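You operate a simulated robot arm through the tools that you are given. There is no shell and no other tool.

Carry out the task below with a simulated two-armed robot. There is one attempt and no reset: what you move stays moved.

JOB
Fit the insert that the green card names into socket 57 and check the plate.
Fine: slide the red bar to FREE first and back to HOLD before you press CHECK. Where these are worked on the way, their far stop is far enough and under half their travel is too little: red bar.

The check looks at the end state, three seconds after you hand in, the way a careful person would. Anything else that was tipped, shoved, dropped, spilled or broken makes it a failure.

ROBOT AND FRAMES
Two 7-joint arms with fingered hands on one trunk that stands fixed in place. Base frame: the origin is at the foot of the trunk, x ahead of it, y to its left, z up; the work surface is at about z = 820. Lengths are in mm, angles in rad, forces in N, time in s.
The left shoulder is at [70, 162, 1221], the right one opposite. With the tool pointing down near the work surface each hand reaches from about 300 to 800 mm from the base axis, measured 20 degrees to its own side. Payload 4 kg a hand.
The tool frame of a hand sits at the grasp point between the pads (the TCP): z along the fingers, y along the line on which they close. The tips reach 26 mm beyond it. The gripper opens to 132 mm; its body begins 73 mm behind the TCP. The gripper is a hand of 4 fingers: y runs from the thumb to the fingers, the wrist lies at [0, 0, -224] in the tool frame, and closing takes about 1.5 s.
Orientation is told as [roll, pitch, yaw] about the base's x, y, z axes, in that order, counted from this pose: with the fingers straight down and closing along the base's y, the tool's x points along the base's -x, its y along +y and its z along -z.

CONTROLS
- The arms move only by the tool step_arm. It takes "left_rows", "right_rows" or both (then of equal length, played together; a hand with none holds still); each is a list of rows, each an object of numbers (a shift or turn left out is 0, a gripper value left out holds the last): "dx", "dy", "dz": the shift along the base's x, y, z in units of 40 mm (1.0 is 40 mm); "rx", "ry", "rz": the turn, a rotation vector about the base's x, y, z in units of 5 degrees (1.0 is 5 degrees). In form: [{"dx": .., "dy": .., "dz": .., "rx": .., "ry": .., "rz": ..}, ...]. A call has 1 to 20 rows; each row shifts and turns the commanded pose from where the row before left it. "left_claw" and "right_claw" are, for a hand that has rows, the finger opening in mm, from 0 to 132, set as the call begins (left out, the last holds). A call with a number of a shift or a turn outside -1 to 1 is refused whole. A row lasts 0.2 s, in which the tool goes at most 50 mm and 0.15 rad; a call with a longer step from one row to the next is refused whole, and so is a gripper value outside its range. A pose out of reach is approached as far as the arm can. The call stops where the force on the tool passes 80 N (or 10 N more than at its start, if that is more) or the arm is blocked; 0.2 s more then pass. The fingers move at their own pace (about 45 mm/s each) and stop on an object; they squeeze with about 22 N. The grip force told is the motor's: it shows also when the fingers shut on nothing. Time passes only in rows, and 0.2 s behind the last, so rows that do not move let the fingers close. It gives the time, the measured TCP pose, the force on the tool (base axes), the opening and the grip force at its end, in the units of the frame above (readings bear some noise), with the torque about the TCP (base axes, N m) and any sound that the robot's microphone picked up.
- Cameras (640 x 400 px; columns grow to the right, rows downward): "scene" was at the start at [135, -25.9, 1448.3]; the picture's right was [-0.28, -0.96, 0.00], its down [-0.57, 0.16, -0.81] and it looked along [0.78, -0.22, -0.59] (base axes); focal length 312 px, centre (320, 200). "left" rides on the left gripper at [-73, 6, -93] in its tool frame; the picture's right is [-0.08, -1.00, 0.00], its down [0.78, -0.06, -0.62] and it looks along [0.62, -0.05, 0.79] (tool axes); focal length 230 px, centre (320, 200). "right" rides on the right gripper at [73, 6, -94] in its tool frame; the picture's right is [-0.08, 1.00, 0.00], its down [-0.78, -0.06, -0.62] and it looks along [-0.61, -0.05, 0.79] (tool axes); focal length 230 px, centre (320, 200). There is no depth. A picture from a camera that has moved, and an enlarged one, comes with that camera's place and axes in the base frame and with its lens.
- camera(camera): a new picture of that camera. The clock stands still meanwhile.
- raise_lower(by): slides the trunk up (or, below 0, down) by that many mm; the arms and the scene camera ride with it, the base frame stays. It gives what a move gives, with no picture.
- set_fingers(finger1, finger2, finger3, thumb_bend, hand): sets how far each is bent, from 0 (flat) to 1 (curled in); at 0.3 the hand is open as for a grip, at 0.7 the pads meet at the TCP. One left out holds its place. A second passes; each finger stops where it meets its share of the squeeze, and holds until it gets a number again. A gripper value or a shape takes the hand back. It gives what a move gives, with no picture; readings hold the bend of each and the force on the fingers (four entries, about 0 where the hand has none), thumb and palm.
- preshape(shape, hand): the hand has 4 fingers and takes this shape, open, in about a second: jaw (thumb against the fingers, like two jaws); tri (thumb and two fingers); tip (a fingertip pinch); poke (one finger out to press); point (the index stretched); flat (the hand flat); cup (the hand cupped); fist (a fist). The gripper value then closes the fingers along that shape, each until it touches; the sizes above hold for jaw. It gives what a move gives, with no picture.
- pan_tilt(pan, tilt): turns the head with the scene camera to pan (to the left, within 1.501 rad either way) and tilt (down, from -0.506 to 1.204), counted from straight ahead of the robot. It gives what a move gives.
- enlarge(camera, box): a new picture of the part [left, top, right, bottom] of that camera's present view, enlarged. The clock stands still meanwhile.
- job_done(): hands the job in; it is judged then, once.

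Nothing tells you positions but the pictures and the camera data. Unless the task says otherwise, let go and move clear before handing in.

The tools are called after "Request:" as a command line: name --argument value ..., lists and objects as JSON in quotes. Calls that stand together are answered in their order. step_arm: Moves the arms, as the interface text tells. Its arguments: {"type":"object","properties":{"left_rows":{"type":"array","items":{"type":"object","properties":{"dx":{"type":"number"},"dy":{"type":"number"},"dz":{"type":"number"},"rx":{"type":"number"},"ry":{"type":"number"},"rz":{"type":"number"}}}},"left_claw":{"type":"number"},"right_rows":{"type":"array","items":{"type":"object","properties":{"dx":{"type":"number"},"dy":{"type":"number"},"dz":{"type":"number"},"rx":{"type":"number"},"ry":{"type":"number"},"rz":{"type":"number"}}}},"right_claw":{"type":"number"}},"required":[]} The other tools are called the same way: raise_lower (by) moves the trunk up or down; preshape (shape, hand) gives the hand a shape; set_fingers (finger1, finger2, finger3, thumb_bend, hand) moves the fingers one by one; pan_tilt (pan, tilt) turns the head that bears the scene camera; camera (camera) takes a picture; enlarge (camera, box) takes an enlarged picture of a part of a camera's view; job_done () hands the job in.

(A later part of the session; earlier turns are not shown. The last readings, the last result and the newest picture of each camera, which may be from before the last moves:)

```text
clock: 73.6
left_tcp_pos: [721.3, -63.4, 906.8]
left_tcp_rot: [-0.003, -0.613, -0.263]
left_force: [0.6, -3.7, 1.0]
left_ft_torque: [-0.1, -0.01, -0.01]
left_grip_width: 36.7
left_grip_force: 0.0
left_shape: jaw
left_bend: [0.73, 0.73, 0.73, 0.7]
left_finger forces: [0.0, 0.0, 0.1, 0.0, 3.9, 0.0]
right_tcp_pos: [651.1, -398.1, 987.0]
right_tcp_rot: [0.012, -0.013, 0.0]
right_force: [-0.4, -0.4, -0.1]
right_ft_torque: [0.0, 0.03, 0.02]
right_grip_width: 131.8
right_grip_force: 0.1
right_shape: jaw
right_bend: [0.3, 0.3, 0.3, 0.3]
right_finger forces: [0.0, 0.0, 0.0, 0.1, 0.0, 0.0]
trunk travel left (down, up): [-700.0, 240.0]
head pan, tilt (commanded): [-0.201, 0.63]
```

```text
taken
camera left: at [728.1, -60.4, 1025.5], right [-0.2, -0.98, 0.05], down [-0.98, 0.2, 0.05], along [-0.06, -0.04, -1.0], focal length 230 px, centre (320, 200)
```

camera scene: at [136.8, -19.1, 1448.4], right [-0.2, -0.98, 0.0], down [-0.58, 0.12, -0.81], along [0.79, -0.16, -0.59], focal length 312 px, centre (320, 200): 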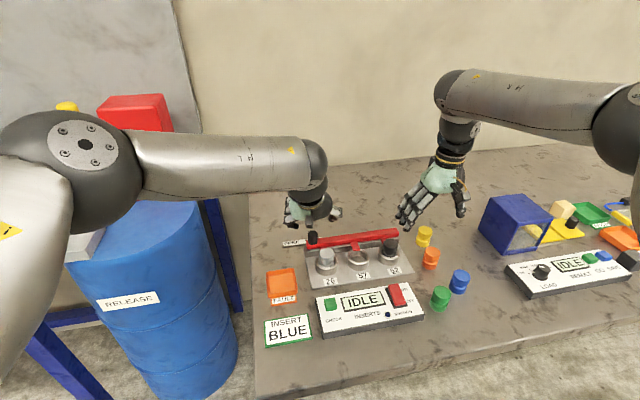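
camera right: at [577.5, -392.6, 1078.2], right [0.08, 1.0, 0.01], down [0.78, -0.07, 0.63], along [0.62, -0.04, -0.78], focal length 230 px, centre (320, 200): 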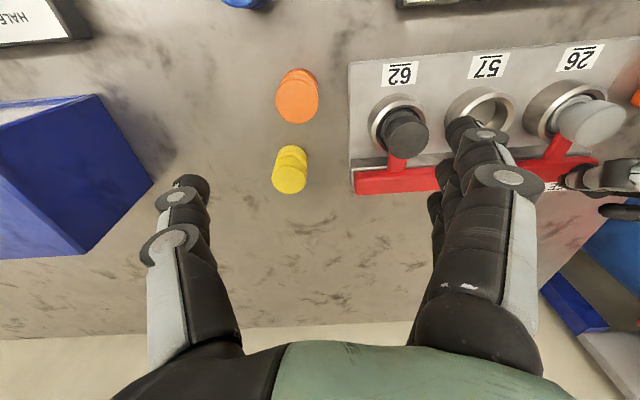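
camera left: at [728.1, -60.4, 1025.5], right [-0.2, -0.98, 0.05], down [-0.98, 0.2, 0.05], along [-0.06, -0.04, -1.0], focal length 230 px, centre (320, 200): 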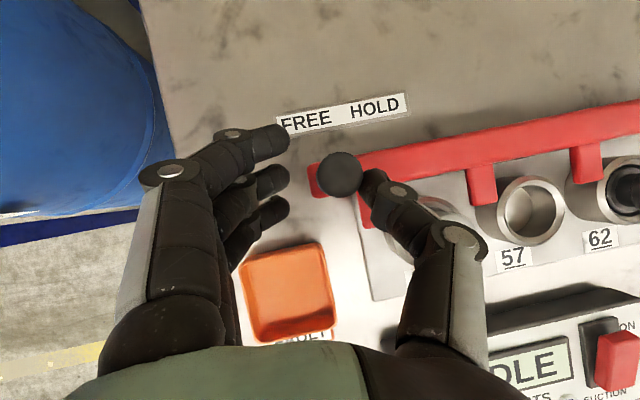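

Light resistance of about 4 N has appeared and the knob has moved about 43 mm. I'll push slightly further to see whether this is the end stop.

Request:
step_arm --left_rows '[{"dy": 0.1}, {"dy": 0.1}, {}]'

Request:
camera --camera "left"

```text
clock: 74.4
left_tcp_pos: [721.0, -56.1, 907.8]
left_tcp_rot: [-0.003, -0.614, -0.264]
left_force: [1.8, -9.9, 3.4]
left_ft_torque: [-0.21, -0.01, 0.02]
left_grip_width: 42.2
left_grip_force: 0.1
left_shape: jaw
left_bend: [0.73, 0.73, 0.73, 0.7]
left_finger forces: [0.1, 0.1, 0.0, 0.0, 8.3, 0.0]
right_tcp_pos: [650.4, -399.2, 986.4]
right_tcp_rot: [0.014, -0.013, 0.0]
right_force: [-0.1, -0.4, -0.3]
right_ft_torque: [0.0, -0.01, 0.01]
right_grip_width: 131.7
right_grip_force: 0.0
right_shape: jaw
right_bend: [0.3, 0.3, 0.3, 0.3]
right_finger forces: [0.1, 0.0, 0.0, 0.0, 0.0, 0.0]
trunk travel left (down, up): [-700.0, 240.0]
head pan, tilt (commanded): [-0.201, 0.63]
```

```text
taken
camera left: at [728.0, -53.7, 1025.9], right [-0.2, -0.98, 0.05], down [-0.98, 0.2, 0.05], along [-0.06, -0.03, -1.0], focal length 230 px, centre (320, 200)
```

left: 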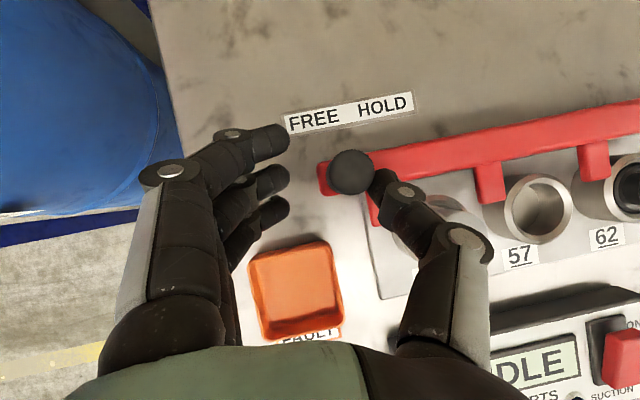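

The knob no longer moves, so the bar is at the FREE stop. I'll open the fingers, lift straight off, and park the left hand up and to the left, where its camera can still watch the sockets.

Request:
step_arm --left_rows '[{}, {}, {}, {}, {}]' --left_claw 74

Request:
step_arm --left_rows '[{"dz": 0.4}, {"dz": 0.6}, {"dz": 0.7}, {"dz": 0.7, "dy": 0.3, "dx": -0.2}, {"dz": 0.3, "dy": 0.4, "dx": -0.2}, {}]'

Request:
camera --camera "left"

Request:
enlarge --camera "scene" --box '[270, 180, 430, 280]'

```text
clock: 75.6
left_tcp_pos: [721.0, -54.1, 906.8]
left_tcp_rot: [-0.002, -0.613, -0.263]
left_force: [0.4, 0.5, 0.1]
left_ft_torque: [-0.03, -0.03, 0.0]
left_grip_width: 73.2
left_grip_force: 0.0
left_shape: jaw
left_bend: [0.72, 0.72, 0.72, 0.7]
left_finger forces: [0.0, 0.0, 0.0, 0.0, 0.0, 0.1]
right_tcp_pos: [652.3, -396.8, 987.3]
right_tcp_rot: [0.012, -0.013, 0.002]
right_force: [-0.2, 0.4, -0.6]
right_ft_torque: [0.01, 0.04, -0.02]
right_grip_width: 132.1
right_grip_force: 0.1
right_shape: jaw
right_bend: [0.3, 0.3, 0.3, 0.3]
right_finger forces: [0.0, 0.1, 0.1, 0.1, 0.1, 0.0]
trunk travel left (down, up): [-700.0, 240.0]
head pan, tilt (commanded): [-0.201, 0.63]
```

```text
clock: 77.0
left_tcp_pos: [705.9, -26.5, 1014.5]
left_tcp_rot: [-0.002, -0.611, -0.262]
left_force: [0.5, 0.4, -0.3]
left_ft_torque: [-0.02, 0.03, -0.03]
left_grip_width: 73.1
left_grip_force: 0.1
left_shape: jaw
left_bend: [0.72, 0.72, 0.72, 0.7]
left_finger forces: [0.0, 0.0, 0.0, 0.0, 0.1, 0.1]
right_tcp_pos: [650.5, -398.3, 986.0]
right_tcp_rot: [0.012, -0.012, 0.0]
right_force: [-0.3, 0.6, -0.1]
right_ft_torque: [0.0, -0.01, -0.04]
right_grip_width: 132.0
right_grip_force: 0.1
right_shape: jaw
right_bend: [0.3, 0.3, 0.3, 0.3]
right_finger forces: [0.1, 0.1, 0.1, 0.0, 0.0, 0.0]
trunk travel left (down, up): [-700.0, 240.0]
head pan, tilt (commanded): [-0.201, 0.63]
```

```text
taken
camera left: at [713.2, -24.3, 1133.9], right [-0.2, -0.98, 0.05], down [-0.98, 0.2, 0.05], along [-0.06, -0.03, -1.0], focal length 230 px, centre (320, 200)
```

left: 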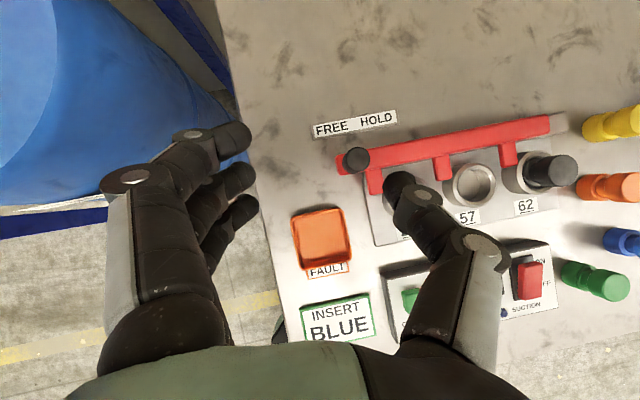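

```text
4.00 times, centred on (350, 230) of scene
camera zoom: at [137.2, -19.8, 1448.3], right [-0.2, -0.98, 0.0], down [-0.58, 0.12, -0.81], along [0.79, -0.16, -0.59], focal length 1249 px, centre (200, 80)
```

zoom: 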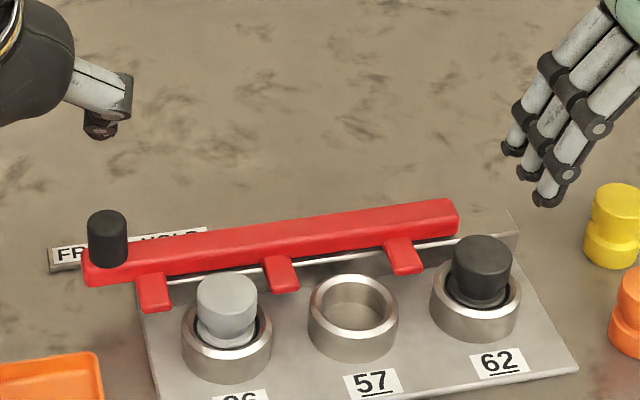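

The bar is at FREE and the tabs now sit between the sockets. I'll zoom in to refine the socket 57 position from this angle.

Request:
enlarge --camera "left" --box '[420, 130, 540, 230]'

Request:
enlarge --camera "right" --box '[340, 30, 640, 200]'

Request:
enlarge --camera "scene" --box '[330, 225, 390, 275]'

Request:
enlarge --camera "scene" --box '[410, 220, 490, 320]'

```text
4.00 times, centred on (480, 180) of left
camera zoom: at [713.2, -24.3, 1133.9], right [-0.2, -0.98, 0.05], down [-0.98, 0.2, 0.05], along [-0.06, -0.03, -1.0], focal length 920 px, centre (-320, 280)
```

zoom: 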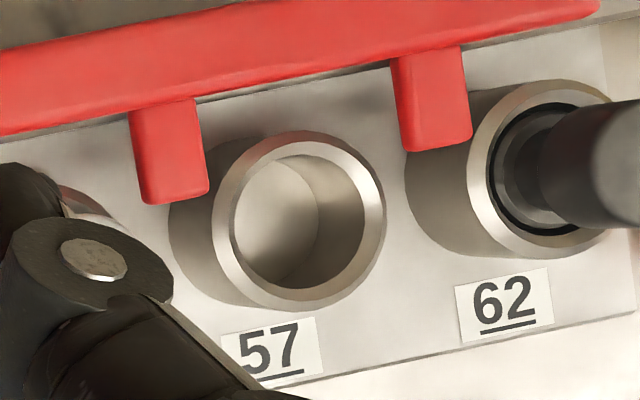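

```text
2.13 times, centred on (490, 115) of right
camera zoom: at [577.7, -393.2, 1077.8], right [0.08, 1.0, 0.01], down [0.78, -0.07, 0.63], along [0.62, -0.04, -0.78], focal length 491 px, centre (-43, 381)
```

zoom: 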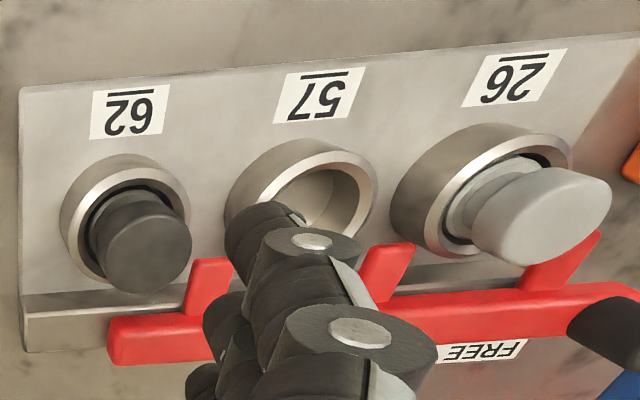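

```text
8.00 times, centred on (360, 250) of scene
camera zoom: at [137.2, -19.8, 1448.3], right [-0.2, -0.98, 0.0], down [-0.58, 0.12, -0.81], along [0.79, -0.16, -0.59], focal length 2497 px, centre (0, -200)
```

zoom: 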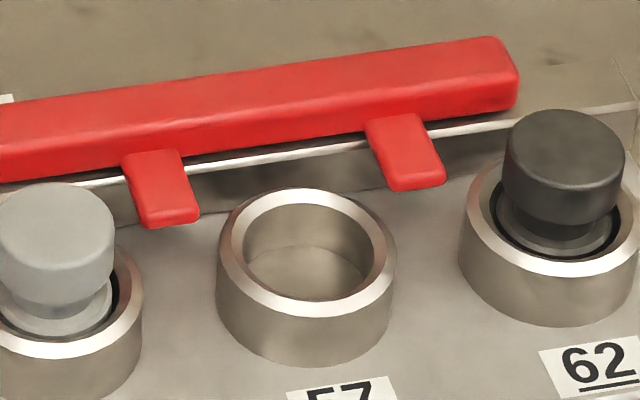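

```text
4.00 times, centred on (450, 270) of scene
camera zoom: at [137.2, -19.8, 1448.3], right [-0.2, -0.98, 0.0], down [-0.58, 0.12, -0.81], along [0.79, -0.16, -0.59], focal length 1249 px, centre (-200, -80)
```

zoom: 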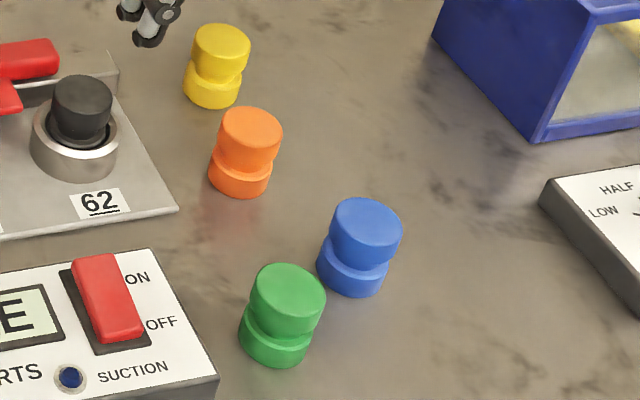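

Refined positions: the socket 57 rim is at about (674.5, -231, z 850), and the blue insert at about (552, -449), 44 mm tall, like the seated ones whose tops are near z = 880. I'll raise both hands, lower the trunk 100 mm to improve the right arm's reach at working height, and tilt the right hand for the pick.

Request:
step_arm --left_rows '[{"dz": 0.8}, {"dz": 0.8}, {"dz": 0.4, "dy": 0.4}, {"dy": 0.4}, {}]' --right_rows '[{"dz": 0.9}, {"dx": -0.4, "dy": -0.2, "dz": 0.9}, {"dx": -0.4, "dy": -0.2, "dz": 0.9}, {"dx": -0.6, "dy": -0.3, "dz": 0.6}, {}]'

Request:
raise_lower --by -100

Request:
step_arm --right_rows '[{"rz": -0.9}, {"rz": -0.9}, {"rz": -0.9}, {"rz": -0.9}, {"rx": -0.309, "ry": -0.951}, {"rx": -0.309, "ry": -0.951}, {"rx": -0.309, "ry": -0.951}, {"rx": -0.309, "ry": -0.951}, {"rx": -0.309, "ry": -0.951}, {}]' --right_claw 60

```text
clock: 78.2
left_tcp_pos: [707.6, 5.6, 1093.6]
left_tcp_rot: [-0.001, -0.611, -0.262]
left_force: [0.5, 0.2, 0.2]
left_ft_torque: [0.0, 0.0, -0.01]
left_grip_width: 73.2
left_grip_force: 0.0
left_shape: jaw
left_bend: [0.72, 0.72, 0.72, 0.7]
left_finger forces: [0.0, 0.0, 0.0, 0.1, 0.0, 0.0]
right_tcp_pos: [597.0, -425.9, 1118.7]
right_tcp_rot: [0.012, -0.008, 0.001]
right_force: [-0.8, 0.2, 0.4]
right_ft_torque: [0.0, 0.05, 0.01]
right_grip_width: 131.9
right_grip_force: 0.1
right_shape: jaw
right_bend: [0.3, 0.3, 0.3, 0.3]
right_finger forces: [0.0, 0.0, 0.1, 0.0, 0.1, 0.0]
trunk travel left (down, up): [-700.0, 240.0]
head pan, tilt (commanded): [-0.201, 0.63]
```

```text
clock: 79.6
left_tcp_pos: [706.1, 6.5, 994.6]
left_tcp_rot: [-0.002, -0.614, -0.261]
left_force: [-0.4, -0.1, -0.2]
left_ft_torque: [0.04, -0.02, 0.02]
left_grip_width: 73.2
left_grip_force: 0.0
left_shape: jaw
left_bend: [0.72, 0.72, 0.72, 0.7]
left_finger forces: [0.1, 0.0, 0.0, 0.0, 0.0, 0.0]
right_tcp_pos: [595.2, -424.3, 1019.1]
right_tcp_rot: [0.01, -0.01, -0.001]
right_force: [-0.2, 0.3, 0.6]
right_ft_torque: [-0.01, 0.0, -0.01]
right_grip_width: 132.0
right_grip_force: 0.1
right_shape: jaw
right_bend: [0.3, 0.3, 0.3, 0.3]
right_finger forces: [0.0, 0.1, 0.0, 0.0, 0.1, 0.0]
trunk travel left (down, up): [-600.0, 340.0]
head pan, tilt (commanded): [-0.201, 0.63]
```

```text
clock: 81.8
left_tcp_pos: [706.5, 6.2, 993.7]
left_tcp_rot: [0.0, -0.614, -0.263]
left_force: [-0.2, 0.3, 0.1]
left_ft_torque: [0.02, 0.02, 0.0]
left_grip_width: 73.3
left_grip_force: 0.0
left_shape: jaw
left_bend: [0.72, 0.72, 0.72, 0.7]
left_finger forces: [0.0, 0.0, 0.1, 0.1, 0.0, 0.1]
right_tcp_pos: [596.0, -424.5, 1019.8]
right_tcp_rot: [0.013, -0.445, -0.313]
right_force: [0.2, -0.3, -0.4]
right_ft_torque: [-0.02, -0.04, -0.03]
right_grip_width: 60.6
right_grip_force: 0.1
right_shape: jaw
right_bend: [0.73, 0.73, 0.73, 0.7]
right_finger forces: [0.0, 0.0, 0.0, 0.0, 0.1, 0.1]
trunk travel left (down, up): [-600.0, 340.0]
head pan, tilt (commanded): [-0.201, 0.63]
```

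Before picking, I'll verify with the empty hand that the tilted pose above socket 57 is actually reachable: yaw +15°, tilt 25°.

Request:
step_arm --right_rows '[{"dx": 0.25, "dy": 0.68, "dz": -0.1, "rz": 0.943}, {"dx": 0.25, "dy": 0.68, "dz": -0.1, "rz": 0.943}, {"dx": 0.25, "dy": 0.68, "dz": -0.1, "rz": 0.943}, {"dx": 0.25, "dy": 0.68, "dz": -0.1, "rz": 0.943}, {"dx": 0.25, "dy": 0.68, "dz": -0.1, "rz": 0.943}, {"dx": 0.25, "dy": 0.68, "dz": -0.1, "rz": 0.943}, {"dx": 0.25, "dy": 0.68, "dz": -0.1, "rz": 0.943}, {}]'

```text
clock: 83.6
left_tcp_pos: [705.0, 6.3, 995.2]
left_tcp_rot: [-0.002, -0.614, -0.26]
left_force: [-0.2, 0.2, 0.2]
left_ft_torque: [0.01, 0.01, -0.01]
left_grip_width: 73.6
left_grip_force: 0.1
left_shape: jaw
left_bend: [0.72, 0.72, 0.72, 0.7]
left_finger forces: [0.0, 0.1, 0.0, 0.1, 0.0, 0.1]
right_tcp_pos: [665.5, -233.9, 990.9]
right_tcp_rot: [0.011, -0.446, 0.262]
right_force: [0.2, 1.1, -0.5]
right_ft_torque: [0.02, 0.02, -0.04]
right_grip_width: 60.7
right_grip_force: 0.1
right_shape: jaw
right_bend: [0.73, 0.73, 0.73, 0.7]
right_finger forces: [0.0, 0.1, 0.0, 0.1, 0.0, 0.0]
trunk travel left (down, up): [-600.0, 340.0]
head pan, tilt (commanded): [-0.201, 0.63]
```

The pose is reachable. I'll lower to z ≈ 930, still clear of everything, and check the alignment from all three cameras.

Request:
step_arm --right_rows '[{"dz": -0.5}, {"dz": -0.5}, {"dz": -0.5}, {}]'

Request:
camera --camera "right"

Request:
camera --camera "left"

Request:
camera --camera "scene"

```text
clock: 84.6
left_tcp_pos: [704.9, 5.9, 994.3]
left_tcp_rot: [-0.002, -0.612, -0.26]
left_force: [0.1, -0.5, 0.4]
left_ft_torque: [-0.01, -0.01, -0.02]
left_grip_width: 73.6
left_grip_force: 0.0
left_shape: jaw
left_bend: [0.72, 0.72, 0.72, 0.7]
left_finger forces: [0.0, 0.0, 0.0, 0.0, 0.0, 0.0]
right_tcp_pos: [665.0, -234.3, 930.5]
right_tcp_rot: [0.011, -0.445, 0.262]
right_force: [0.1, -0.8, -0.4]
right_ft_torque: [-0.01, 0.0, 0.02]
right_grip_width: 60.8
right_grip_force: 0.1
right_shape: jaw
right_bend: [0.73, 0.73, 0.73, 0.7]
right_finger forces: [0.0, 0.1, 0.1, 0.0, 0.0, 0.1]
trunk travel left (down, up): [-600.0, 340.0]
head pan, tilt (commanded): [-0.201, 0.63]
```

```text
taken
camera right: at [561.7, -257.7, 982.9], right [-0.19, 0.98, 0.04], down [0.45, 0.05, 0.89], along [0.87, 0.19, -0.45], focal length 230 px, centre (320, 200)
```

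right: 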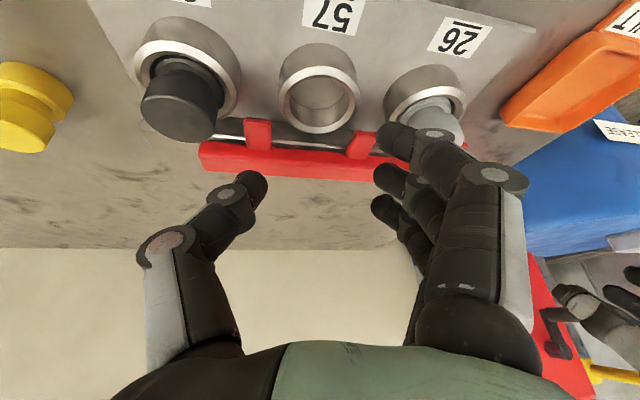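

```text
taken
camera left: at [712.2, 8.9, 1112.9], right [-0.2, -0.98, 0.05], down [-0.98, 0.2, 0.05], along [-0.06, -0.03, -1.0], focal length 230 px, centre (320, 200)
```

left: 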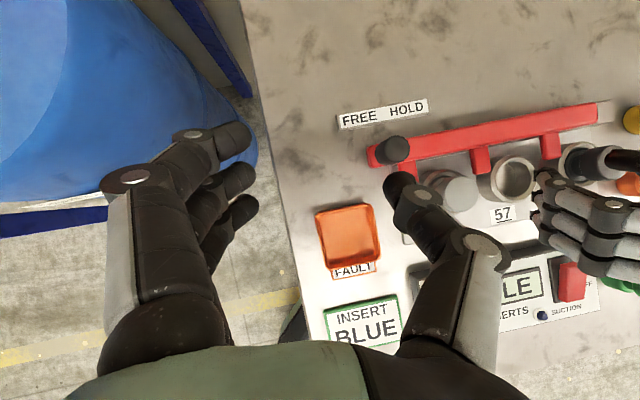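

```text
taken
camera scene: at [136.4, -18.8, 1348.4], right [-0.2, -0.98, 0.0], down [-0.58, 0.12, -0.81], along [0.79, -0.16, -0.59], focal length 312 px, centre (320, 200)
```

scene: 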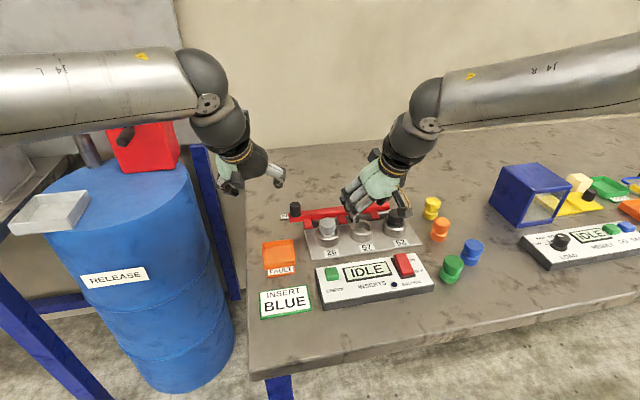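

The place pose works. Now I'll lift, return toward the blue insert with the pick yaw of -18°, and check alignment above it.

Request:
step_arm --right_rows '[{"dz": 0.8}, {"dz": 0.8}, {"dx": -0.43, "dy": -0.757, "rz": -0.943}, {"dx": -0.43, "dy": -0.757, "rz": -0.943}, {"dx": -0.43, "dy": -0.757, "rz": -0.943}, {"dx": -0.43, "dy": -0.757, "rz": -0.943}, {"dx": -0.43, "dy": -0.757, "rz": -0.943}, {"dx": -0.43, "dy": -0.757, "rz": -0.943}, {"dx": -0.43, "dy": -0.757, "rz": -0.943}, {"dz": -0.8}, {"dz": -0.6}, {}]'

Request:
camera --camera "right"

Request:
enlarge --camera "scene" --box '[400, 170, 520, 300]'

```text
clock: 87.2
left_tcp_pos: [705.9, 5.7, 993.8]
left_tcp_rot: [-0.001, -0.612, -0.263]
left_force: [0.2, 0.2, 0.1]
left_ft_torque: [-0.02, 0.0, 0.0]
left_grip_width: 73.4
left_grip_force: 0.0
left_shape: jaw
left_bend: [0.72, 0.72, 0.72, 0.7]
left_finger forces: [0.1, 0.0, 0.0, 0.1, 0.0, 0.0]
right_tcp_pos: [546.6, -446.2, 938.2]
right_tcp_rot: [0.011, -0.445, -0.313]
right_force: [-0.5, 0.0, -0.3]
right_ft_torque: [0.0, 0.03, 0.04]
right_grip_width: 60.7
right_grip_force: 0.0
right_shape: jaw
right_bend: [0.73, 0.73, 0.73, 0.7]
right_finger forces: [0.1, 0.1, 0.0, 0.1, 0.0, 0.0]
trunk travel left (down, up): [-600.0, 340.0]
head pan, tilt (commanded): [-0.201, 0.63]
```

```text
taken
camera right: at [446.8, -408.7, 990.4], right [0.37, 0.93, 0.04], down [0.4, -0.2, 0.89], along [0.84, -0.31, -0.45], focal length 230 px, centre (320, 200)
```

right: 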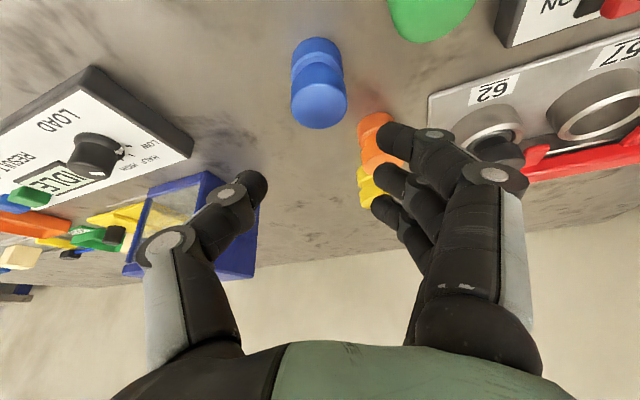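

```text
3.08 times, centred on (460, 235) of scene
camera zoom: at [136.3, -18.7, 1348.4], right [-0.2, -0.98, 0.0], down [-0.58, 0.12, -0.81], along [0.79, -0.16, -0.59], focal length 960 px, centre (-111, 92)
```

zoom: 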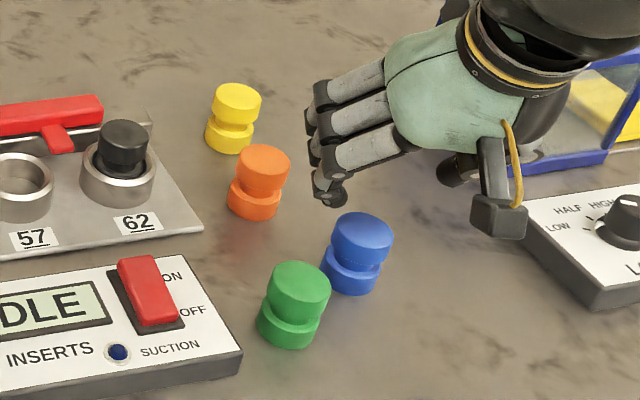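

Blue is at about (551.5, -448) and centred between thumb and fingers, with clearance to green and orange. I'll descend partway and re-check.

Request:
step_arm --right_rows '[{"dx": -0.07, "dz": -0.4}, {"dz": -0.4}, {"dz": -0.2}, {}]'

Request:
camera --camera "right"

Request:
enlarge --camera "scene" --box '[410, 200, 510, 290]'

```text
clock: 88.2
left_tcp_pos: [706.9, 5.5, 995.0]
left_tcp_rot: [-0.002, -0.613, -0.262]
left_force: [-0.5, 0.7, -0.2]
left_ft_torque: [-0.03, 0.02, 0.03]
left_grip_width: 73.3
left_grip_force: 0.0
left_shape: jaw
left_bend: [0.72, 0.72, 0.72, 0.7]
left_finger forces: [0.1, 0.0, 0.1, 0.0, 0.0, 0.1]
right_tcp_pos: [542.0, -447.1, 898.7]
right_tcp_rot: [0.011, -0.446, -0.315]
right_force: [0.3, 0.3, -0.3]
right_ft_torque: [0.0, 0.05, -0.01]
right_grip_width: 60.6
right_grip_force: 0.1
right_shape: jaw
right_bend: [0.73, 0.73, 0.73, 0.7]
right_finger forces: [0.1, 0.0, 0.0, 0.0, 0.1, 0.1]
trunk travel left (down, up): [-600.0, 340.0]
head pan, tilt (commanded): [-0.201, 0.63]
```

```text
taken
camera right: at [443.7, -409.4, 950.7], right [0.37, 0.93, 0.04], down [0.4, -0.2, 0.89], along [0.84, -0.31, -0.45], focal length 230 px, centre (320, 200)
```

right: 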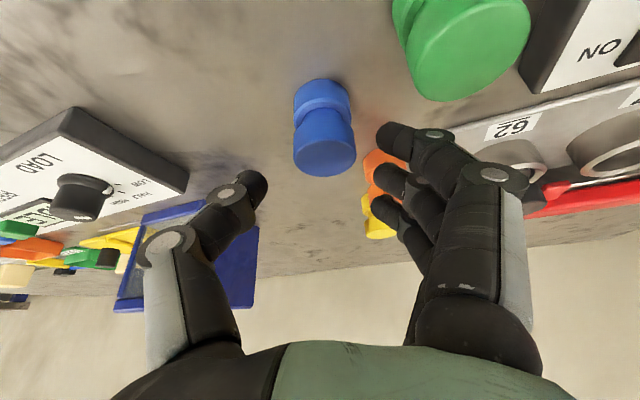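

```text
4.44 times, centred on (460, 245) of scene
camera zoom: at [136.6, -18.9, 1348.4], right [-0.2, -0.98, 0.0], down [-0.58, 0.12, -0.81], along [0.79, -0.16, -0.59], focal length 1387 px, centre (-302, 0)
```

zoom: 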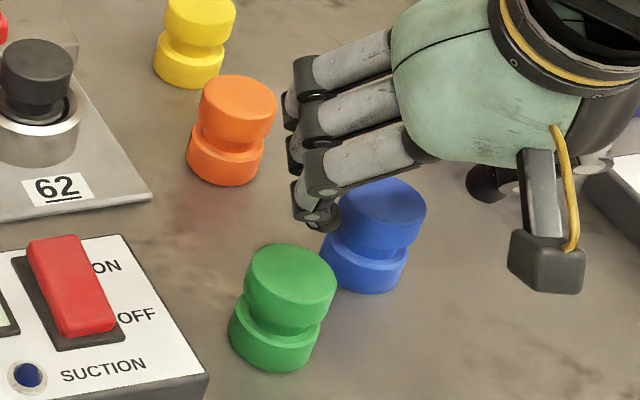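

Still centred within a few millimetres, so I'll apply a small correction and descend to the grip height in small steps.

Request:
step_arm --right_rows '[{"dx": 0.06, "dy": 0.07, "dz": -0.2}, {"dz": -0.2}, {"dz": -0.2}, {}]'

Request:
camera --camera "right"

Request:
enlarge --camera "scene" --box '[410, 200, 510, 290]'

```text
clock: 89.2
left_tcp_pos: [706.0, 5.3, 994.6]
left_tcp_rot: [-0.002, -0.612, -0.262]
left_force: [0.6, 0.1, 0.2]
left_ft_torque: [-0.01, 0.0, 0.02]
left_grip_width: 73.3
left_grip_force: 0.0
left_shape: jaw
left_bend: [0.72, 0.72, 0.72, 0.7]
left_finger forces: [0.0, 0.0, 0.1, 0.0, 0.0, 0.1]
right_tcp_pos: [544.7, -444.3, 874.8]
right_tcp_rot: [0.012, -0.444, -0.314]
right_force: [0.8, -0.2, -0.5]
right_ft_torque: [0.02, -0.02, -0.02]
right_grip_width: 60.7
right_grip_force: 0.1
right_shape: jaw
right_bend: [0.73, 0.73, 0.73, 0.7]
right_finger forces: [0.2, 0.1, 0.0, 0.0, 0.0, 0.1]
trunk travel left (down, up): [-600.0, 340.0]
head pan, tilt (commanded): [-0.201, 0.63]
```

```text
taken
camera right: at [445.9, -406.6, 926.9], right [0.37, 0.93, 0.04], down [0.4, -0.2, 0.89], along [0.84, -0.31, -0.45], focal length 230 px, centre (320, 200)
```

right: 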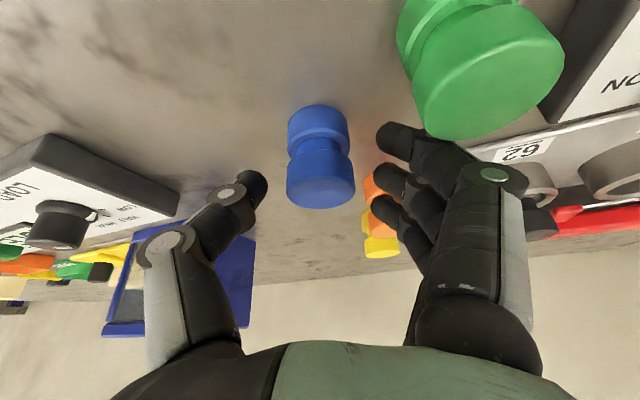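

```text
4.44 times, centred on (460, 245) of scene
camera zoom: at [136.6, -18.9, 1348.4], right [-0.2, -0.98, 0.0], down [-0.58, 0.12, -0.81], along [0.79, -0.16, -0.59], focal length 1387 px, centre (-302, 0)
```

zoom: 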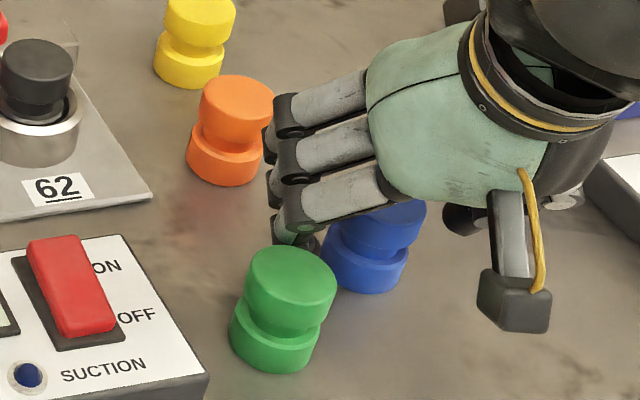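

Blue is centred in the grip and nothing is touching. I'll close the fingers on it.

Request:
step_arm --right_rows '[{}, {}, {}, {}, {}, {}]' --right_claw 32

Request:
camera --camera "right"

Request:
enlarge --camera "scene" --box '[410, 200, 510, 290]'

```text
clock: 90.6
left_tcp_pos: [706.3, 6.0, 994.2]
left_tcp_rot: [-0.002, -0.613, -0.262]
left_force: [-0.5, -0.5, 0.1]
left_ft_torque: [-0.02, -0.01, -0.01]
left_grip_width: 73.4
left_grip_force: 0.2
left_shape: jaw
left_bend: [0.72, 0.72, 0.72, 0.7]
left_finger forces: [0.1, 0.0, 0.0, 0.0, 0.0, 0.0]
right_tcp_pos: [544.9, -443.3, 874.8]
right_tcp_rot: [0.012, -0.443, -0.314]
right_force: [0.9, -0.6, -0.3]
right_ft_torque: [-0.02, 0.0, -0.02]
right_grip_width: 23.5
right_grip_force: 21.4
right_shape: jaw
right_bend: [0.72, 0.73, 0.7, 0.7]
right_finger forces: [7.2, 6.9, 5.4, 0.1, 19.2, 0.0]
trunk travel left (down, up): [-600.0, 340.0]
head pan, tilt (commanded): [-0.201, 0.63]
```

```text
taken
camera right: at [445.9, -406.7, 926.9], right [0.37, 0.93, 0.04], down [0.4, -0.2, 0.89], along [0.84, -0.31, -0.45], focal length 230 px, centre (320, 200)
```

right: 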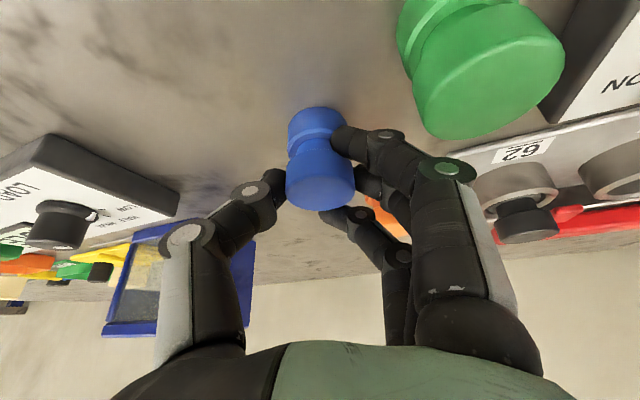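

```text
4.44 times, centred on (460, 245) of scene
camera zoom: at [136.8, -19.0, 1348.3], right [-0.2, -0.98, 0.0], down [-0.58, 0.12, -0.81], along [0.79, -0.16, -0.59], focal length 1387 px, centre (-302, 0)
```

zoom: 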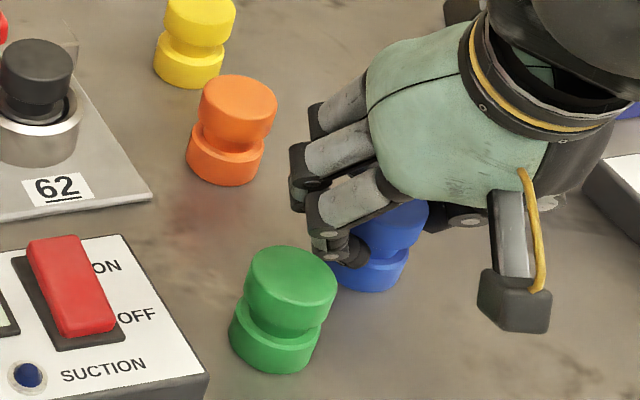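

All three fingers and the thumb are holding blue with about 20 N. I'll lift straight up slowly.

Request:
step_arm --right_rows '[{"dz": 0.2}, {"dz": 0.4}, {"dz": 0.7}, {"dz": 0.8}, {"dz": 0.8}, {}]'

Request:
camera --camera "right"

Request:
camera --camera "scene"

Request:
enlarge --camera "scene" --box '[420, 150, 520, 230]'

```text
clock: 92.0
left_tcp_pos: [706.9, 4.8, 994.5]
left_tcp_rot: [-0.002, -0.611, -0.261]
left_force: [0.4, 0.0, -0.3]
left_ft_torque: [0.02, 0.03, 0.04]
left_grip_width: 73.3
left_grip_force: 0.0
left_shape: jaw
left_bend: [0.72, 0.72, 0.72, 0.7]
left_finger forces: [0.1, 0.0, 0.0, 0.0, 0.0, 0.0]
right_tcp_pos: [545.2, -444.3, 989.8]
right_tcp_rot: [0.011, -0.443, -0.314]
right_force: [0.5, 0.3, 0.3]
right_ft_torque: [0.03, 0.02, 0.01]
right_grip_width: 23.3
right_grip_force: 21.8
right_shape: jaw
right_bend: [0.72, 0.73, 0.7, 0.7]
right_finger forces: [7.8, 7.3, 5.8, 0.0, 19.2, 0.1]
trunk travel left (down, up): [-600.0, 340.0]
head pan, tilt (commanded): [-0.201, 0.63]
```

```text
taken
camera right: at [445.9, -407.1, 1042.9], right [0.37, 0.93, 0.04], down [0.4, -0.2, 0.89], along [0.84, -0.31, -0.45], focal length 230 px, centre (320, 200)
```

right: 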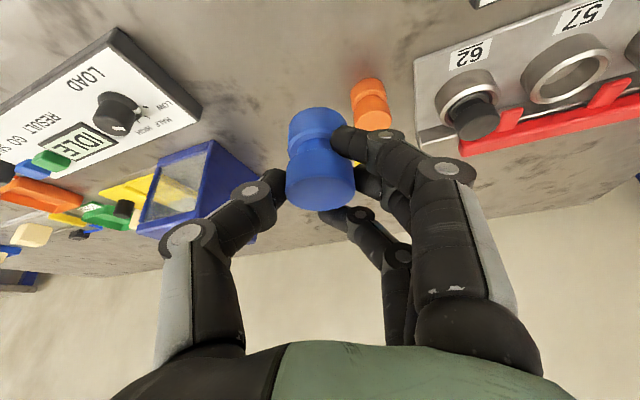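

```text
taken
camera scene: at [137.2, -19.4, 1348.3], right [-0.2, -0.98, 0.0], down [-0.58, 0.12, -0.81], along [0.79, -0.16, -0.59], focal length 312 px, centre (320, 200)
```

scene: 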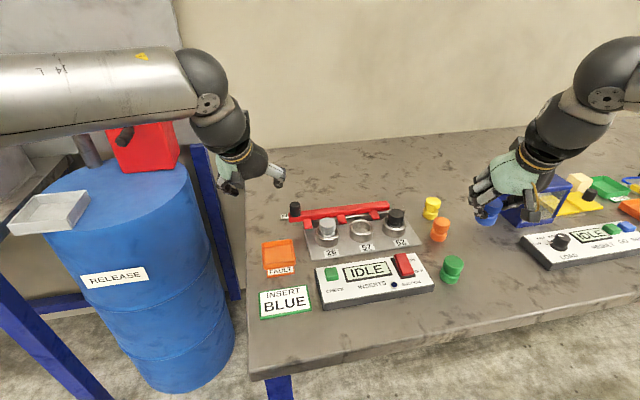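

```text
5.00 times, centred on (470, 190) of scene
camera zoom: at [137.2, -19.4, 1348.3], right [-0.2, -0.98, 0.0], down [-0.58, 0.12, -0.81], along [0.79, -0.16, -0.59], focal length 1561 px, centre (-430, 250)
```

zoom: 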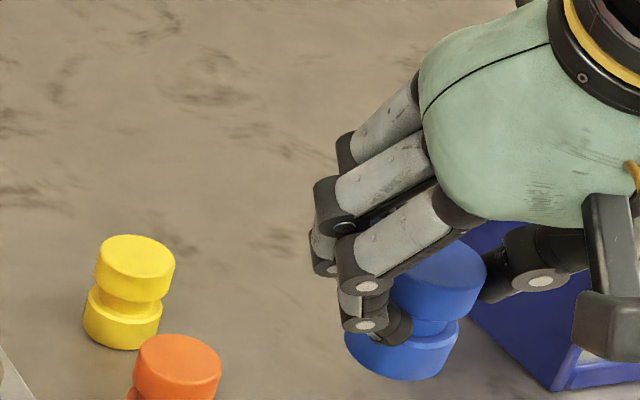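

Blue is held upright and unchanged in the grip, and the others are undisturbed. Now I'll carry it over socket 57 at height, turning the yaw from -18° to +15°.

Request:
step_arm --right_rows '[{"dx": 0.2, "dy": 0.35, "rz": 0.4}, {"dx": 0.4, "dy": 0.7, "rz": 0.86}, {"dx": 0.43, "dy": 0.75, "rz": 0.943}, {"dx": 0.43, "dy": 0.75, "rz": 0.943}, {"dx": 0.43, "dy": 0.75, "rz": 0.943}, {"dx": 0.43, "dy": 0.75, "rz": 0.943}, {"dx": 0.43, "dy": 0.75, "rz": 0.943}, {"dx": 0.29, "dy": 0.48, "rz": 0.6}, {}, {}]'

Request:
camera --camera "right"

Request:
camera --camera "left"

Request:
enlarge --camera "scene" --box '[300, 160, 440, 260]'

```text
clock: 94.2
left_tcp_pos: [705.9, 5.1, 993.8]
left_tcp_rot: [-0.003, -0.613, -0.263]
left_force: [-1.1, -0.3, -1.0]
left_ft_torque: [0.02, -0.02, 0.03]
left_grip_width: 73.5
left_grip_force: 0.1
left_shape: jaw
left_bend: [0.72, 0.72, 0.72, 0.7]
left_finger forces: [0.0, 0.0, 0.0, 0.0, 0.1, 0.0]
right_tcp_pos: [667.9, -232.5, 990.6]
right_tcp_rot: [0.013, -0.445, 0.259]
right_force: [-0.3, 0.1, -0.5]
right_ft_torque: [0.04, 0.01, 0.0]
right_grip_width: 23.2
right_grip_force: 22.2
right_shape: jaw
right_bend: [0.72, 0.73, 0.7, 0.7]
right_finger forces: [7.6, 7.2, 5.7, 0.0, 19.1, 0.0]
trunk travel left (down, up): [-600.0, 340.0]
head pan, tilt (commanded): [-0.201, 0.63]
```

```text
taken
camera right: at [564.1, -255.3, 1042.1], right [-0.19, 0.98, 0.04], down [0.45, 0.05, 0.89], along [0.87, 0.19, -0.45], focal length 230 px, centre (320, 200)
```

right: 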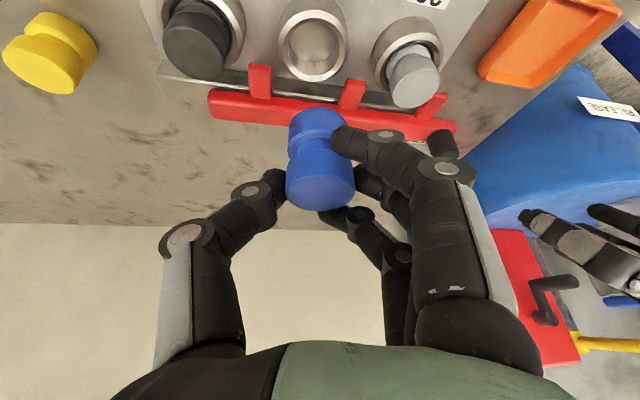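

```text
taken
camera left: at [712.8, 8.8, 1112.5], right [-0.2, -0.98, 0.05], down [-0.98, 0.2, 0.05], along [-0.06, -0.03, -1.0], focal length 230 px, centre (320, 200)
```

left: 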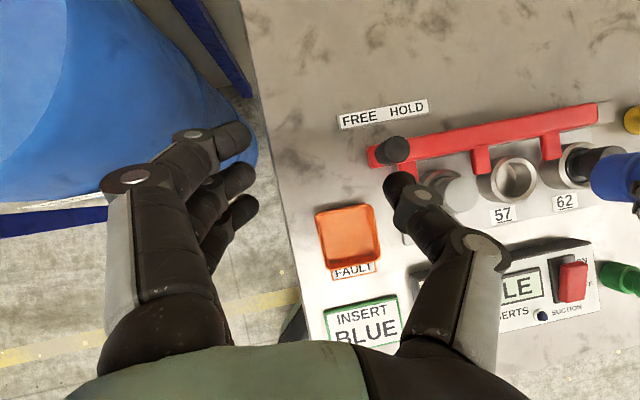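

```text
4.00 times, centred on (370, 210) of scene
camera zoom: at [137.1, -18.9, 1348.3], right [-0.2, -0.98, 0.0], down [-0.58, 0.12, -0.81], along [0.79, -0.16, -0.59], focal length 1249 px, centre (120, 160)
```

zoom: 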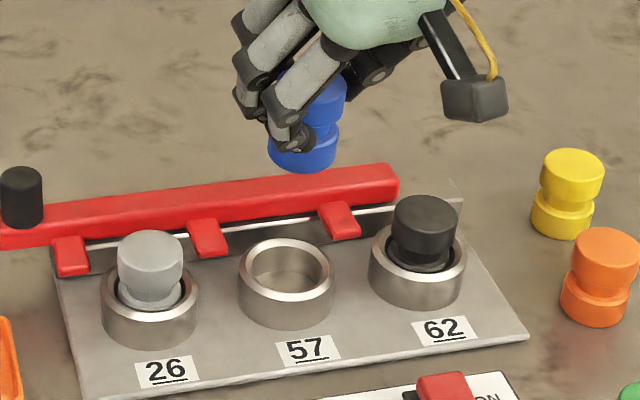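

Blue is held above and slightly in line with socket 57. I'll lower it to about 20 mm above the rim and check the alignment carefully.

Request:
step_arm --right_rows '[{"dz": -0.6}, {"dz": -0.5}, {"dz": -0.4}, {"dz": -0.1}, {}, {}]'

Request:
camera --camera "right"

Request:
enlarge --camera "left" --box '[440, 110, 640, 260]'

Request:
enlarge --camera "scene" --box '[320, 180, 420, 260]'

```text
clock: 95.6
left_tcp_pos: [707.2, 5.0, 994.0]
left_tcp_rot: [-0.002, -0.612, -0.262]
left_force: [0.2, -0.2, 0.0]
left_ft_torque: [-0.03, 0.0, -0.02]
left_grip_width: 73.2
left_grip_force: 0.0
left_shape: jaw
left_bend: [0.72, 0.72, 0.72, 0.7]
left_finger forces: [0.0, 0.0, 0.0, 0.1, 0.0, 0.0]
right_tcp_pos: [666.5, -232.2, 926.3]
right_tcp_rot: [0.013, -0.445, 0.261]
right_force: [0.0, 0.4, -1.0]
right_ft_torque: [0.01, 0.0, 0.01]
right_grip_width: 23.2
right_grip_force: 21.9
right_shape: jaw
right_bend: [0.72, 0.73, 0.7, 0.7]
right_finger forces: [7.8, 7.4, 5.9, 0.1, 18.9, 0.1]
trunk travel left (down, up): [-600.0, 340.0]
head pan, tilt (commanded): [-0.201, 0.63]
```

```text
taken
camera right: at [563.8, -255.1, 978.7], right [-0.19, 0.98, 0.04], down [0.45, 0.05, 0.89], along [0.87, 0.19, -0.45], focal length 230 px, centre (320, 200)
```

right: 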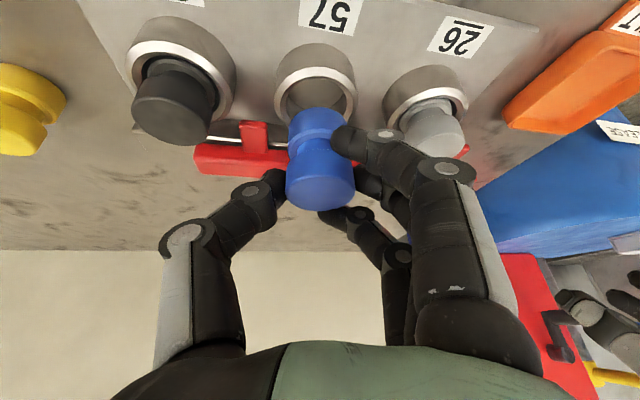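

```text
2.67 times, centred on (540, 185) of left
camera zoom: at [712.7, 8.8, 1112.6], right [-0.2, -0.98, 0.05], down [-0.98, 0.2, 0.05], along [-0.06, -0.03, -1.0], focal length 614 px, centre (-267, 240)
```

zoom: 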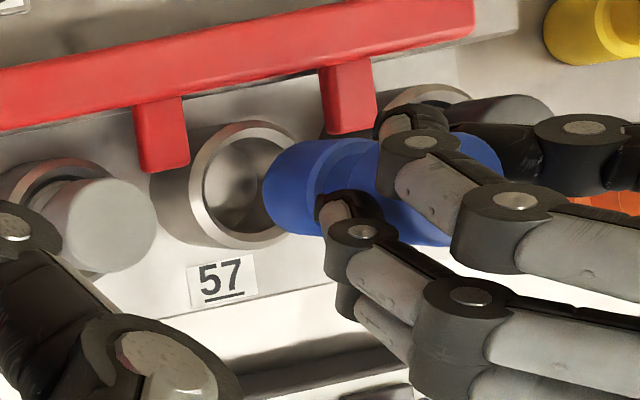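

```text
5.00 times, centred on (370, 220) of scene
camera zoom: at [136.9, -19.0, 1348.3], right [-0.2, -0.98, 0.0], down [-0.58, 0.12, -0.81], along [0.79, -0.16, -0.59], focal length 1561 px, centre (70, 100)
```

zoom: 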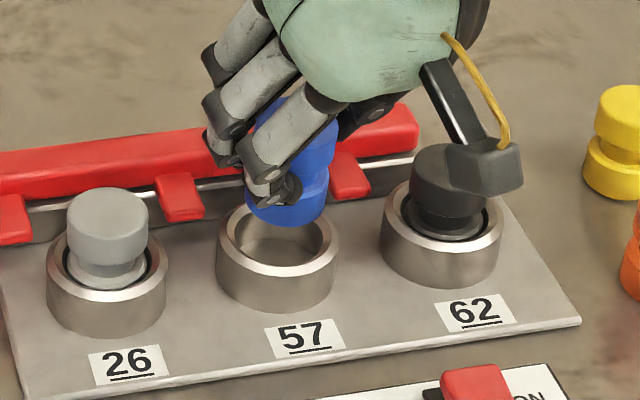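

I'll take closer looks from each camera to settle the last millimetres of alignment before lowering.

Request:
enlarge --camera "right" --box '[250, 30, 390, 220]'

Request:
enlarge --camera "left" --box '[490, 140, 590, 210]'

Request:
enlarge --camera "scene" --box '[340, 195, 400, 245]'

```text
2.11 times, centred on (320, 125) of right
camera zoom: at [563.8, -255.1, 978.7], right [-0.19, 0.98, 0.04], down [0.45, 0.05, 0.89], along [0.87, 0.19, -0.45], focal length 484 px, centre (320, 358)
```

zoom: 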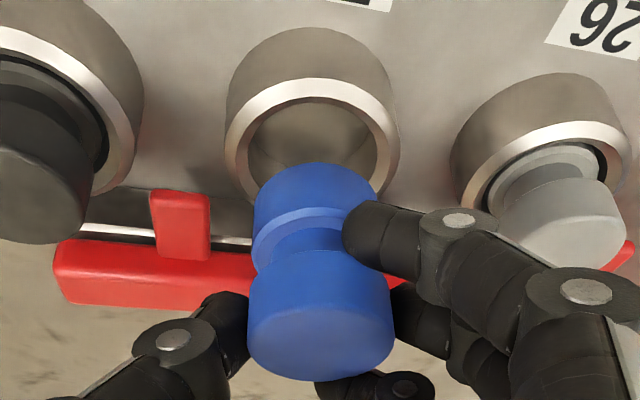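

```text
5.71 times, centred on (540, 175) of left
camera zoom: at [712.7, 8.8, 1112.6], right [-0.2, -0.98, 0.05], down [-0.98, 0.2, 0.05], along [-0.06, -0.03, -1.0], focal length 1315 px, centre (-937, 343)
```

zoom: 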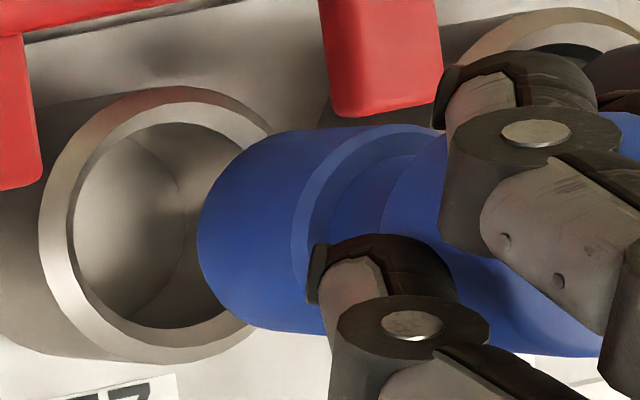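

```text
8.00 times, centred on (370, 220) of scene
camera zoom: at [136.9, -19.0, 1348.3], right [-0.2, -0.98, 0.0], down [-0.58, 0.12, -0.81], along [0.79, -0.16, -0.59], focal length 2497 px, centre (-80, 40)
```

zoom: 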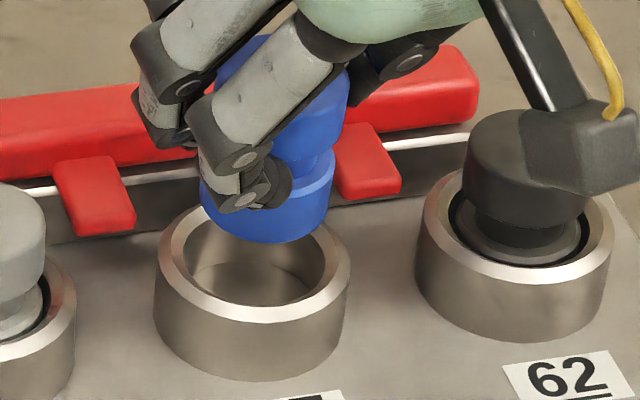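

The ray intersections say blue is within about 1.5 mm of the socket axis, against a radial clearance of about 2.4 mm. I'll apply a small correction and lower toward the rim in small steps.

Request:
step_arm --right_rows '[{"dx": 0.033, "dy": 0.028, "dz": -0.1}, {"dz": -0.15}, {"dz": -0.15}, {"dz": -0.1}, {}]'

Request:
enlarge --camera "right" --box '[250, 30, 390, 220]'

Request:
enlarge --camera "left" --box '[490, 140, 590, 210]'

Request:
enlarge --camera "scene" --box '[340, 195, 400, 245]'

```text
clock: 96.8
left_tcp_pos: [707.1, 5.7, 994.7]
left_tcp_rot: [-0.003, -0.613, -0.263]
left_force: [-0.5, -0.1, 0.6]
left_ft_torque: [-0.01, 0.01, -0.01]
left_grip_width: 73.3
left_grip_force: 0.0
left_shape: jaw
left_bend: [0.72, 0.72, 0.72, 0.7]
left_finger forces: [0.1, 0.0, 0.0, 0.0, 0.0, 0.0]
right_tcp_pos: [667.9, -232.8, 906.1]
right_tcp_rot: [0.013, -0.447, 0.257]
right_force: [0.1, 0.3, 0.0]
right_ft_torque: [0.01, 0.02, 0.01]
right_grip_width: 23.2
right_grip_force: 22.3
right_shape: jaw
right_bend: [0.72, 0.73, 0.7, 0.7]
right_finger forces: [7.9, 7.5, 5.8, 0.0, 19.1, 0.0]
trunk travel left (down, up): [-600.0, 340.0]
head pan, tilt (commanded): [-0.201, 0.63]
```

```text
2.11 times, centred on (320, 125) of right
camera zoom: at [564.7, -254.3, 958.8], right [-0.19, 0.98, 0.04], down [0.45, 0.05, 0.89], along [0.87, 0.19, -0.45], focal length 484 px, centre (320, 358)
```

zoom: 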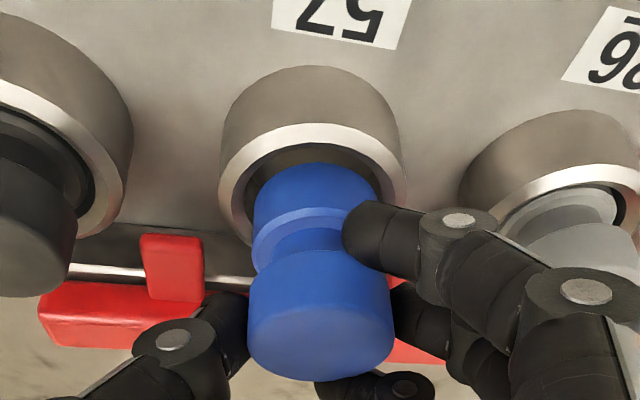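

```text
5.71 times, centred on (540, 175) of left
camera zoom: at [712.5, 8.8, 1112.7], right [-0.2, -0.98, 0.05], down [-0.98, 0.2, 0.05], along [-0.06, -0.03, -1.0], focal length 1315 px, centre (-937, 343)
```

zoom: 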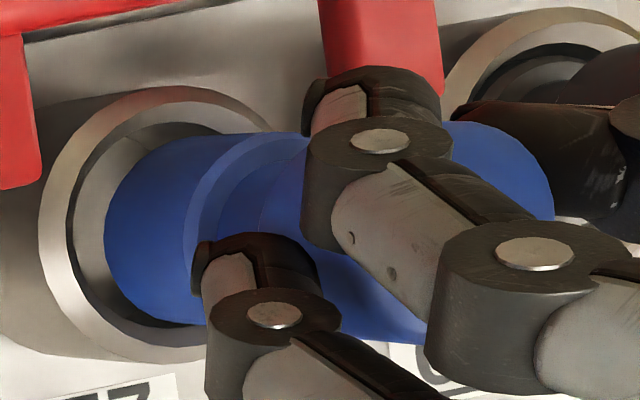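

```text
8.00 times, centred on (370, 220) of scene
camera zoom: at [136.7, -18.9, 1348.3], right [-0.2, -0.98, 0.0], down [-0.58, 0.12, -0.81], along [0.79, -0.16, -0.59], focal length 2497 px, centre (-80, 40)
```

zoom: 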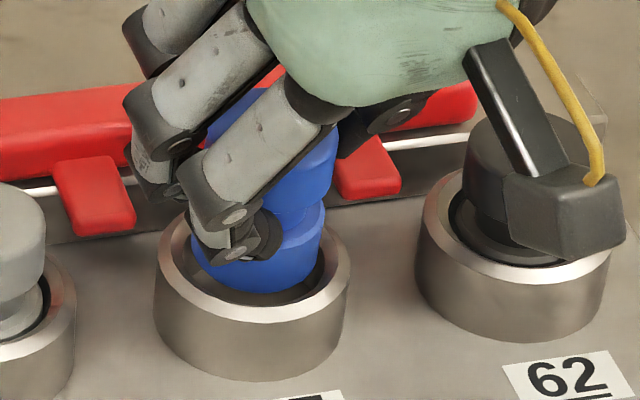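

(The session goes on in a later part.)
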